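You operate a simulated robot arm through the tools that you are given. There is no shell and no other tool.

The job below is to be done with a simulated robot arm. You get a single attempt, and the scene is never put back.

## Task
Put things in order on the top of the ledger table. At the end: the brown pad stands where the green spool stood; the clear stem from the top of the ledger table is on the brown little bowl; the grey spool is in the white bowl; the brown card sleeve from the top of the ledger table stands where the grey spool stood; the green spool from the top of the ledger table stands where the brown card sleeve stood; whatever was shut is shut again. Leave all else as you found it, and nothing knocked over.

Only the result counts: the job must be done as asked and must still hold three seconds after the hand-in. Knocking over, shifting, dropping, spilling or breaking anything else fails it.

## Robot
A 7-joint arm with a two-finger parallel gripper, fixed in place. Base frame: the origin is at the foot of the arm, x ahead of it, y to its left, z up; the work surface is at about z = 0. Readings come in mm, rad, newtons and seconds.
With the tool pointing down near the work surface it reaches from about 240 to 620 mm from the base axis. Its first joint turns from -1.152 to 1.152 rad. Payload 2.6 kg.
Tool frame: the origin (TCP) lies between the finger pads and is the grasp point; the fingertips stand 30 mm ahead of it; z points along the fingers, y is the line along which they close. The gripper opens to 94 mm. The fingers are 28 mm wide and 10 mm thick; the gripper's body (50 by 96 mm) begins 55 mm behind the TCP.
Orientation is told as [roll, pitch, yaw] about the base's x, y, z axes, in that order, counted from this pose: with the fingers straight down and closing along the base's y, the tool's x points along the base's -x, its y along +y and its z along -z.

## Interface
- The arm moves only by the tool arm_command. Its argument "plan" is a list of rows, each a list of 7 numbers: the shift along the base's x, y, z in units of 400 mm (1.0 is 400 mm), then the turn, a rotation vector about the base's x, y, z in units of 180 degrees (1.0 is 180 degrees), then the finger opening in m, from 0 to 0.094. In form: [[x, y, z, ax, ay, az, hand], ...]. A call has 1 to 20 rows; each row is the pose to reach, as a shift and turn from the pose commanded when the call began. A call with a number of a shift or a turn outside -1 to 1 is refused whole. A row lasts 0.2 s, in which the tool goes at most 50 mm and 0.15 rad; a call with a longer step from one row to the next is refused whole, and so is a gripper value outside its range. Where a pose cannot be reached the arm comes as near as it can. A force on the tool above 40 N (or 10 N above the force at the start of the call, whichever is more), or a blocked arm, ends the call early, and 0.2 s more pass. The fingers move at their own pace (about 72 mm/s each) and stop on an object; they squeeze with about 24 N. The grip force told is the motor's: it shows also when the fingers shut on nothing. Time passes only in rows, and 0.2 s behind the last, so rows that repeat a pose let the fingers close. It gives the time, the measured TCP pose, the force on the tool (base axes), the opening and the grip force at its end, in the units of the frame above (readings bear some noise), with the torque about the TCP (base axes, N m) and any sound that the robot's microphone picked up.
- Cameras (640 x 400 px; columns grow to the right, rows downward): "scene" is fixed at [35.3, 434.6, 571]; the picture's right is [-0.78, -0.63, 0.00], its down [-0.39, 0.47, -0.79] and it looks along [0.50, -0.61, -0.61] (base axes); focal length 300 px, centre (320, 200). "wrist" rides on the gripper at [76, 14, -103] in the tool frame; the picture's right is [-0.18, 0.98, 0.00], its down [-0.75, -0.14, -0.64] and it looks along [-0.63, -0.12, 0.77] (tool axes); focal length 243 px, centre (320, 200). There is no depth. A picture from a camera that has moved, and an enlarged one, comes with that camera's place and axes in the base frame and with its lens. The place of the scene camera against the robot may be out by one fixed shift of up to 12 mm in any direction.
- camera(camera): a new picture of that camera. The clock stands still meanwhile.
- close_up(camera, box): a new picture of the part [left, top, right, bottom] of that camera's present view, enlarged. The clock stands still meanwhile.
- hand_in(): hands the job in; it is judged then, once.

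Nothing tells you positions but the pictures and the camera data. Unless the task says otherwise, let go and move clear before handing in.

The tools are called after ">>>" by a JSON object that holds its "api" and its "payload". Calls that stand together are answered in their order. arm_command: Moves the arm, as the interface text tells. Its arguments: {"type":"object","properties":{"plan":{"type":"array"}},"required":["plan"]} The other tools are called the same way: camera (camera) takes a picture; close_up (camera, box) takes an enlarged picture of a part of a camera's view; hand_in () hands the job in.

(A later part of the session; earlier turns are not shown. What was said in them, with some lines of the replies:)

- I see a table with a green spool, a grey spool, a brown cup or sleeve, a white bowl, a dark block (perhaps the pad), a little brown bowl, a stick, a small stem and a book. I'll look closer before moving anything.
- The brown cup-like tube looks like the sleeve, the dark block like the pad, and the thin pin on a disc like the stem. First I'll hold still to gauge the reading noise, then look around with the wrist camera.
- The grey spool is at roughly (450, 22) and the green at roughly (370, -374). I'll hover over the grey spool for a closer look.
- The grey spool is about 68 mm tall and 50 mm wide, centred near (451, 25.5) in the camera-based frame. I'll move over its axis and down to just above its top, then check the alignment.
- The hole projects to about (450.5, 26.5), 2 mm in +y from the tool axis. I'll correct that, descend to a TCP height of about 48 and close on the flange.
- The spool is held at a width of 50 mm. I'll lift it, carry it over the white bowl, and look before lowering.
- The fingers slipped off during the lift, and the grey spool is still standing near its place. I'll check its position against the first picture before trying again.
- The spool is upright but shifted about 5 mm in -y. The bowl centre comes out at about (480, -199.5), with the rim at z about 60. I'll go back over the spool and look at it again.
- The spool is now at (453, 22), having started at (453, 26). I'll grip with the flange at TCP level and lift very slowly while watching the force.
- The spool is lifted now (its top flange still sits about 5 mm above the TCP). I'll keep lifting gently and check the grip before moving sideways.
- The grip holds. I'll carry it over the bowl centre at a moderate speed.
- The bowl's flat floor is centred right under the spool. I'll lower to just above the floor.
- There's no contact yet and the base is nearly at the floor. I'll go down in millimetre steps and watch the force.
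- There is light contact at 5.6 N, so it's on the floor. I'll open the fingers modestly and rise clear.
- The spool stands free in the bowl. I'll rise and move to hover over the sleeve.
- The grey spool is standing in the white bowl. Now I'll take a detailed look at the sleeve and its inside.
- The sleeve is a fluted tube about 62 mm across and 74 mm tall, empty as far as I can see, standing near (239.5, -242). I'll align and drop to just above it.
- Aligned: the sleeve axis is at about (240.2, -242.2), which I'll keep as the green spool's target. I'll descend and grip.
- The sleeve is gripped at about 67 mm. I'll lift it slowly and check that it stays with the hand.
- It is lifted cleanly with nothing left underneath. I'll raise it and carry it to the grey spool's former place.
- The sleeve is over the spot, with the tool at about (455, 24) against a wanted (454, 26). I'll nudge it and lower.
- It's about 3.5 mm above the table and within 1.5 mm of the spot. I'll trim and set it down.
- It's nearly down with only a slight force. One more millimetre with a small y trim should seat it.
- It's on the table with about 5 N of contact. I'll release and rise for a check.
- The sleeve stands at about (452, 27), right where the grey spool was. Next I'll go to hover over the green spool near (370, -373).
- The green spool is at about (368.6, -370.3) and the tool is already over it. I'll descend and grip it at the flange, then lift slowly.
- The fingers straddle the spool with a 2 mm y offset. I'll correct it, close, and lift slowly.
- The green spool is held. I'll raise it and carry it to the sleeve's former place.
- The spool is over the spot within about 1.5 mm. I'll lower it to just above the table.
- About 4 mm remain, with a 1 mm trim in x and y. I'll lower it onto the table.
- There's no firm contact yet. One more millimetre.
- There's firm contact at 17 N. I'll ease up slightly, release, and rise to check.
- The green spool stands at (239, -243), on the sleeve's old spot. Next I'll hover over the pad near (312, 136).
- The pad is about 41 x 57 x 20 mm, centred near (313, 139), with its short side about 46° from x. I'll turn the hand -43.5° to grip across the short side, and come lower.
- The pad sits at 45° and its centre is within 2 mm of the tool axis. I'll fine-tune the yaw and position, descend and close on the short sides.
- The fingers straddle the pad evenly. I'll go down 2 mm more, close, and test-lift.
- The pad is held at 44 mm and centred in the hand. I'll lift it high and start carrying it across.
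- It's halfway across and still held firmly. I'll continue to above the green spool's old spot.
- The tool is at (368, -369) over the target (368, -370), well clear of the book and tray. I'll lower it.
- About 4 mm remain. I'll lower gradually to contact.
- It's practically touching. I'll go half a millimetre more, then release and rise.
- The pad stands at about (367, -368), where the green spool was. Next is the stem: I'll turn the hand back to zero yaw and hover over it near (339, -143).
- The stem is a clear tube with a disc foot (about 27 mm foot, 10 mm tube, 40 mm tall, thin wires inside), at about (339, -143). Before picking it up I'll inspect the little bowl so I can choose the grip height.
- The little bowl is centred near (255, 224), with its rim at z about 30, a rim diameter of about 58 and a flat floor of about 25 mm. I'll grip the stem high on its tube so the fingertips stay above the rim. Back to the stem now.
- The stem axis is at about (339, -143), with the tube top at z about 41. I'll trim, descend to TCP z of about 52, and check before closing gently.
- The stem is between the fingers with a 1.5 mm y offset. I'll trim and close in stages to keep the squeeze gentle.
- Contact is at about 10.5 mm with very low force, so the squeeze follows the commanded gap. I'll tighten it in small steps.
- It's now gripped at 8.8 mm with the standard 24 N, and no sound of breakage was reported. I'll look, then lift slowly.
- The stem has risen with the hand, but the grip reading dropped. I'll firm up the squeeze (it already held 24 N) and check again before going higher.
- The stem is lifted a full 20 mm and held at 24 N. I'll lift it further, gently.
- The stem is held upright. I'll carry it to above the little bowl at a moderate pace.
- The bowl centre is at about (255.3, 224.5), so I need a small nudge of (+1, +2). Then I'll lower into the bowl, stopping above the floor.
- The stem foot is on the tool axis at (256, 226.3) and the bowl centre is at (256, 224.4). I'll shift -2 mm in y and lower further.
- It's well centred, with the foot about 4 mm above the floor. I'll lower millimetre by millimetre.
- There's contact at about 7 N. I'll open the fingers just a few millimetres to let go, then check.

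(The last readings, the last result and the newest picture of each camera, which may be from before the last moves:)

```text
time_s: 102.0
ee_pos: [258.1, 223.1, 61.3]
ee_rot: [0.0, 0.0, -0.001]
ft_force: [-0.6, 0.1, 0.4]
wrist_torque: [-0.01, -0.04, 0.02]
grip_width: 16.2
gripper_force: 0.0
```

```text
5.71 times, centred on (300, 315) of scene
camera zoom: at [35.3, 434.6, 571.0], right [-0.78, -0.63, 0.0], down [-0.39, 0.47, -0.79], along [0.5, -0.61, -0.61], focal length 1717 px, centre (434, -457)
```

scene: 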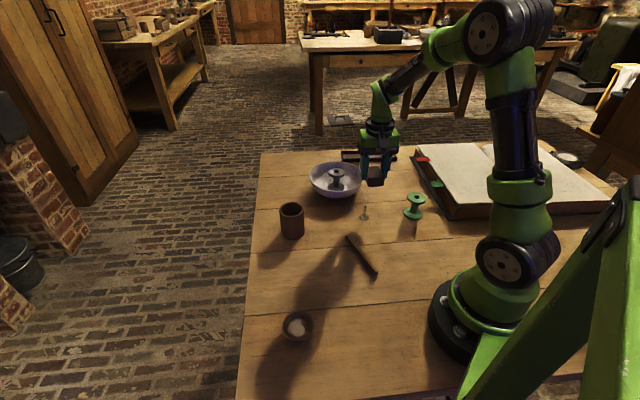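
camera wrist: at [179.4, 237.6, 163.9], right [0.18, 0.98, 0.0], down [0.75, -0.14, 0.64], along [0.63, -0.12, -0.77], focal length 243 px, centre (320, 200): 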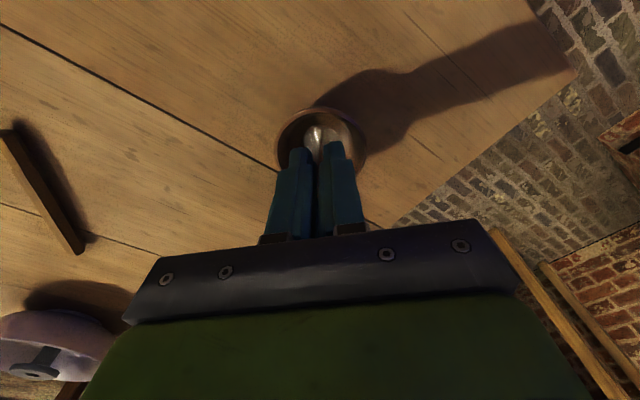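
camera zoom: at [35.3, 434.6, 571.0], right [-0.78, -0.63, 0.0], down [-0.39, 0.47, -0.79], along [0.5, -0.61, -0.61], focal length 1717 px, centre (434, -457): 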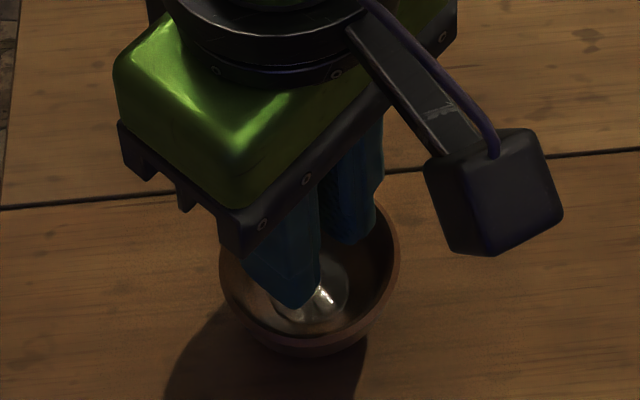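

The stem stands free in the bowl. I'll rise slowly and straight, opening a bit more once above the rim.

>>> {"api": "arm_command", "payload": {"plan": [[0, 0, 0.005, 0, 0, 0, 0.016], [0, 0, 0.015, 0, 0, 0, 0.017], [0, 0, 0.025, 0, 0, 0, 0.022], [0, 0, 0.045, 0, 0, 0, 0.03], [0, 0, 0.07, 0, 0, 0, 0.03], [0, 0, 0.11, 0, 0, 0, 0.03], [0, 0, 0.16, 0, 0, 0, 0.03], [0, 0, 0.22, 0, 0, 0, 0.03], [0, 0, 0.3, 0, 0, 0, 0.03], [0, 0, 0.3, 0, 0, 0, 0.03]]}}

>>> {"api": "camera", "payload": {"camera": "wrist"}}

>>> {"api": "close_up", "payload": {"camera": "wrist", "box": [240, 20, 400, 150]}}

>>> {"api": "close_up", "payload": {"camera": "scene", "box": [260, 270, 340, 350]}}

```text
time_s: 104.2
ee_pos: [259.3, 223.5, 181.4]
ee_rot: [0.0, -0.002, 0.0]
ft_force: [-0.3, -0.4, -0.1]
wrist_torque: [-0.02, 0.0, -0.07]
grip_width: 30.3
gripper_force: 0.2
```

```text
taken
camera wrist: at [180.2, 239.4, 282.5], right [0.18, 0.98, 0.0], down [0.75, -0.14, 0.64], along [0.63, -0.12, -0.77], focal length 243 px, centre (320, 200)
```

wrist: 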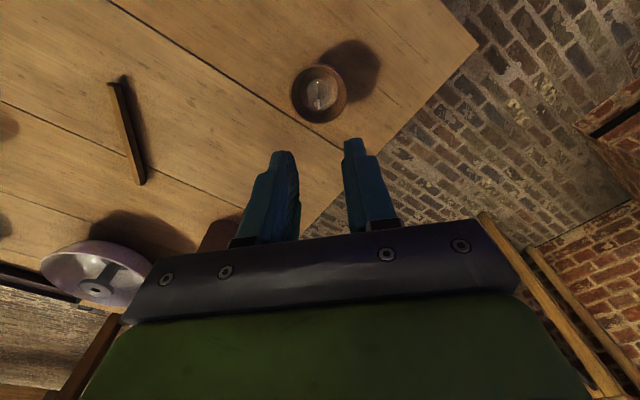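

```text
3.08 times, centred on (320, 85) of wrist
camera zoom: at [180.2, 239.4, 282.5], right [0.18, 0.98, 0.0], down [0.75, -0.14, 0.64], along [0.63, -0.12, -0.77], focal length 746 px, centre (320, 554)
```

zoom: 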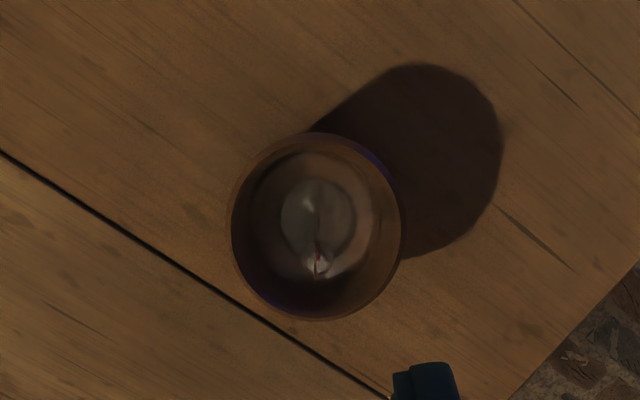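

```text
5.00 times, centred on (300, 310) of scene
camera zoom: at [35.3, 434.6, 571.0], right [-0.78, -0.63, 0.0], down [-0.39, 0.47, -0.79], along [0.5, -0.61, -0.61], focal length 1503 px, centre (420, -350)
```

zoom: 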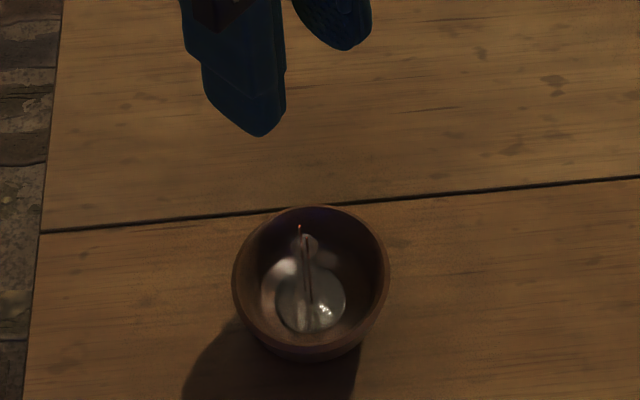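

The stem stands upright in the little bowl. I'll retract to a high, neutral pose and check the whole table.

>>> {"api": "arm_command", "payload": {"plan": [[0, 0, 0.1, 0, 0, 0, 0.03], [0, 0, 0.2, 0, 0, 0, 0.05], [0.03, -0.08, 0.27, 0, 0, 0, 0.07], [0.07, -0.17, 0.32, 0, 0, 0, 0.09], [0.11, -0.26, 0.36, 0, 0, 0, 0.094], [0.16, -0.35, 0.38, 0, 0, 0, 0.094], [0.21, -0.44, 0.39, 0, 0, 0, 0.094], [0.26, -0.53, 0.39, 0, 0, 0, 0.094], [0.31, -0.62, 0.39, 0, 0, 0, 0.094], [0.36, -0.7, 0.39, 0, 0, 0, 0.094], [0.36, -0.7, 0.39, 0, 0, 0, 0.094]]}}

>>> {"api": "camera", "payload": {"camera": "wrist"}}

>>> {"api": "camera", "payload": {"camera": "scene"}}

>>> {"api": "close_up", "payload": {"camera": "scene", "box": [240, 140, 460, 280]}}

>>> {"api": "close_up", "payload": {"camera": "scene", "box": [240, 230, 400, 370]}}

>>> {"api": "close_up", "payload": {"camera": "scene", "box": [400, 130, 640, 280]}}

```text
time_s: 106.6
ee_pos: [404.6, -58.5, 337.5]
ee_rot: [0.0, -0.001, 0.002]
ft_force: [-0.2, -0.7, 0.6]
wrist_torque: [-0.02, 0.03, -0.03]
grip_width: 93.9
gripper_force: 0.1
```

```text
taken
camera wrist: at [326.4, -42.1, 438.3], right [0.18, 0.98, 0.0], down [0.75, -0.14, 0.64], along [0.63, -0.12, -0.77], focal length 243 px, centre (320, 200)
```

wrist: 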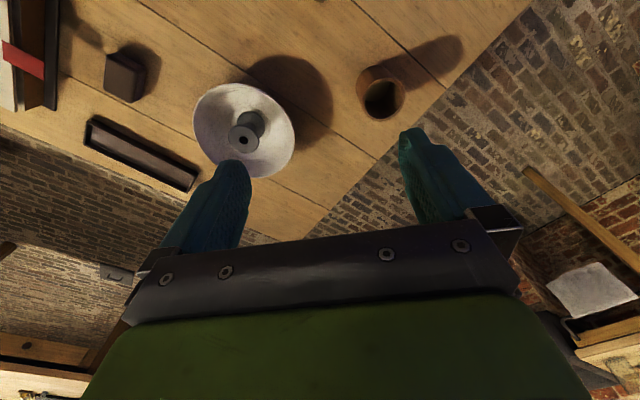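

```text
taken
```

scene: 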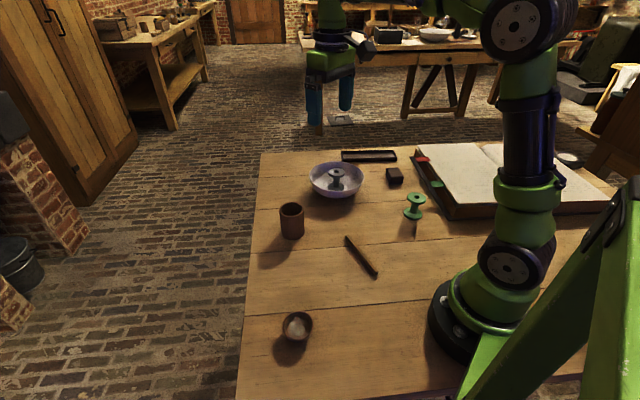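

```text
2.86 times, centred on (350, 210) of scene
camera zoom: at [35.3, 434.5, 571.0], right [-0.78, -0.63, 0.0], down [-0.39, 0.47, -0.79], along [0.5, -0.61, -0.61], focal length 859 px, centre (234, 171)
```

zoom: 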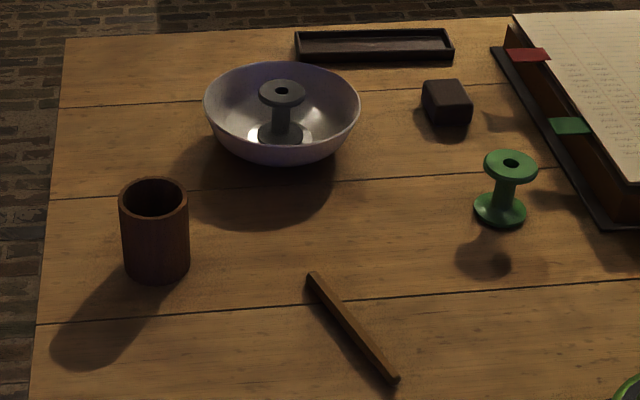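

```text
2.86 times, centred on (320, 300) of scene
camera zoom: at [35.3, 434.5, 571.0], right [-0.78, -0.63, 0.0], down [-0.39, 0.47, -0.79], along [0.5, -0.61, -0.61], focal length 859 px, centre (320, -86)
```

zoom: 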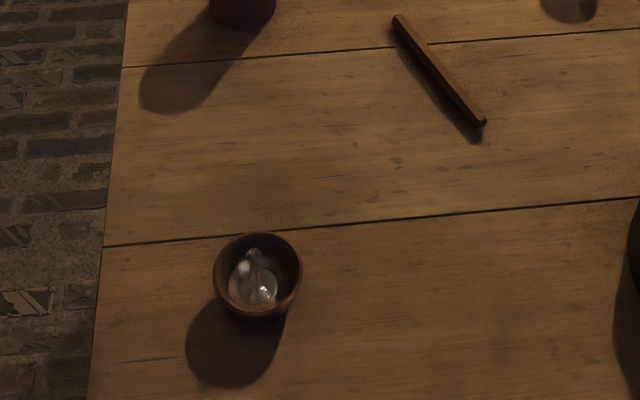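

```text
2.67 times, centred on (520, 205) of scene
camera zoom: at [35.3, 434.5, 571.0], right [-0.78, -0.63, 0.0], down [-0.39, 0.47, -0.79], along [0.5, -0.61, -0.61], focal length 802 px, centre (-213, 187)
```

zoom: 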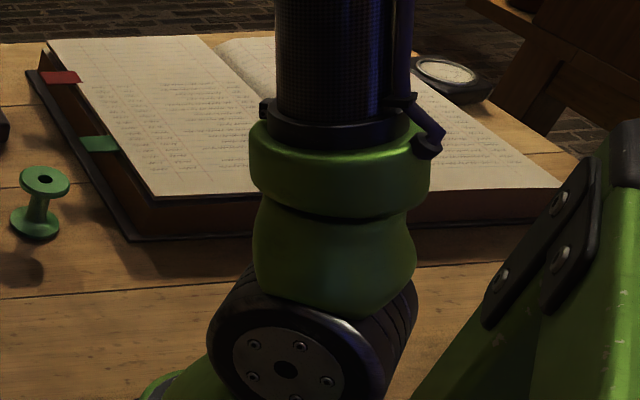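

All five items are in place and upright, and the tray, stick, book and bowls look just as they did at the start. The arm is clear and nothing was opened, so I'm handing in.

>>> {"api": "hand_in", "payload": {}}

```text
The job is handed in.
```

The table is set as asked, and I've handed the job in; I haven't been told the verdict.

| Item | Where it is now | How close |
|---|---|---|
| Grey spool | Standing upright in the white bowl | Centred on the bowl floor |
| Brown card sleeve | Where the grey spool stood | About 1 mm off |
| Green spool | Where the brown card sleeve stood | About 1 mm off |
| Brown pad | Where the green spool stood, lying flat at its original angle | About 2 mm off |
| Clear stem | Standing upright in the brown little bowl | Centred |

The offsets are my readings from the wrist camera, so they could be a millimetre or two out.

- **Slip on the first lift:** the grey spool slid out of the fingers the first time I lifted it. It moved about 5 mm but stayed upright, and I put the sleeve on its original spot.
- **Stem grip:** I squeezed the stem at the normal 24 N. It looks intact, and no breaking sound was reported.
- **Everything else:** the tray, stick, ledger and both bowls look as they did at the start. I opened nothing, so there was nothing to shut again.
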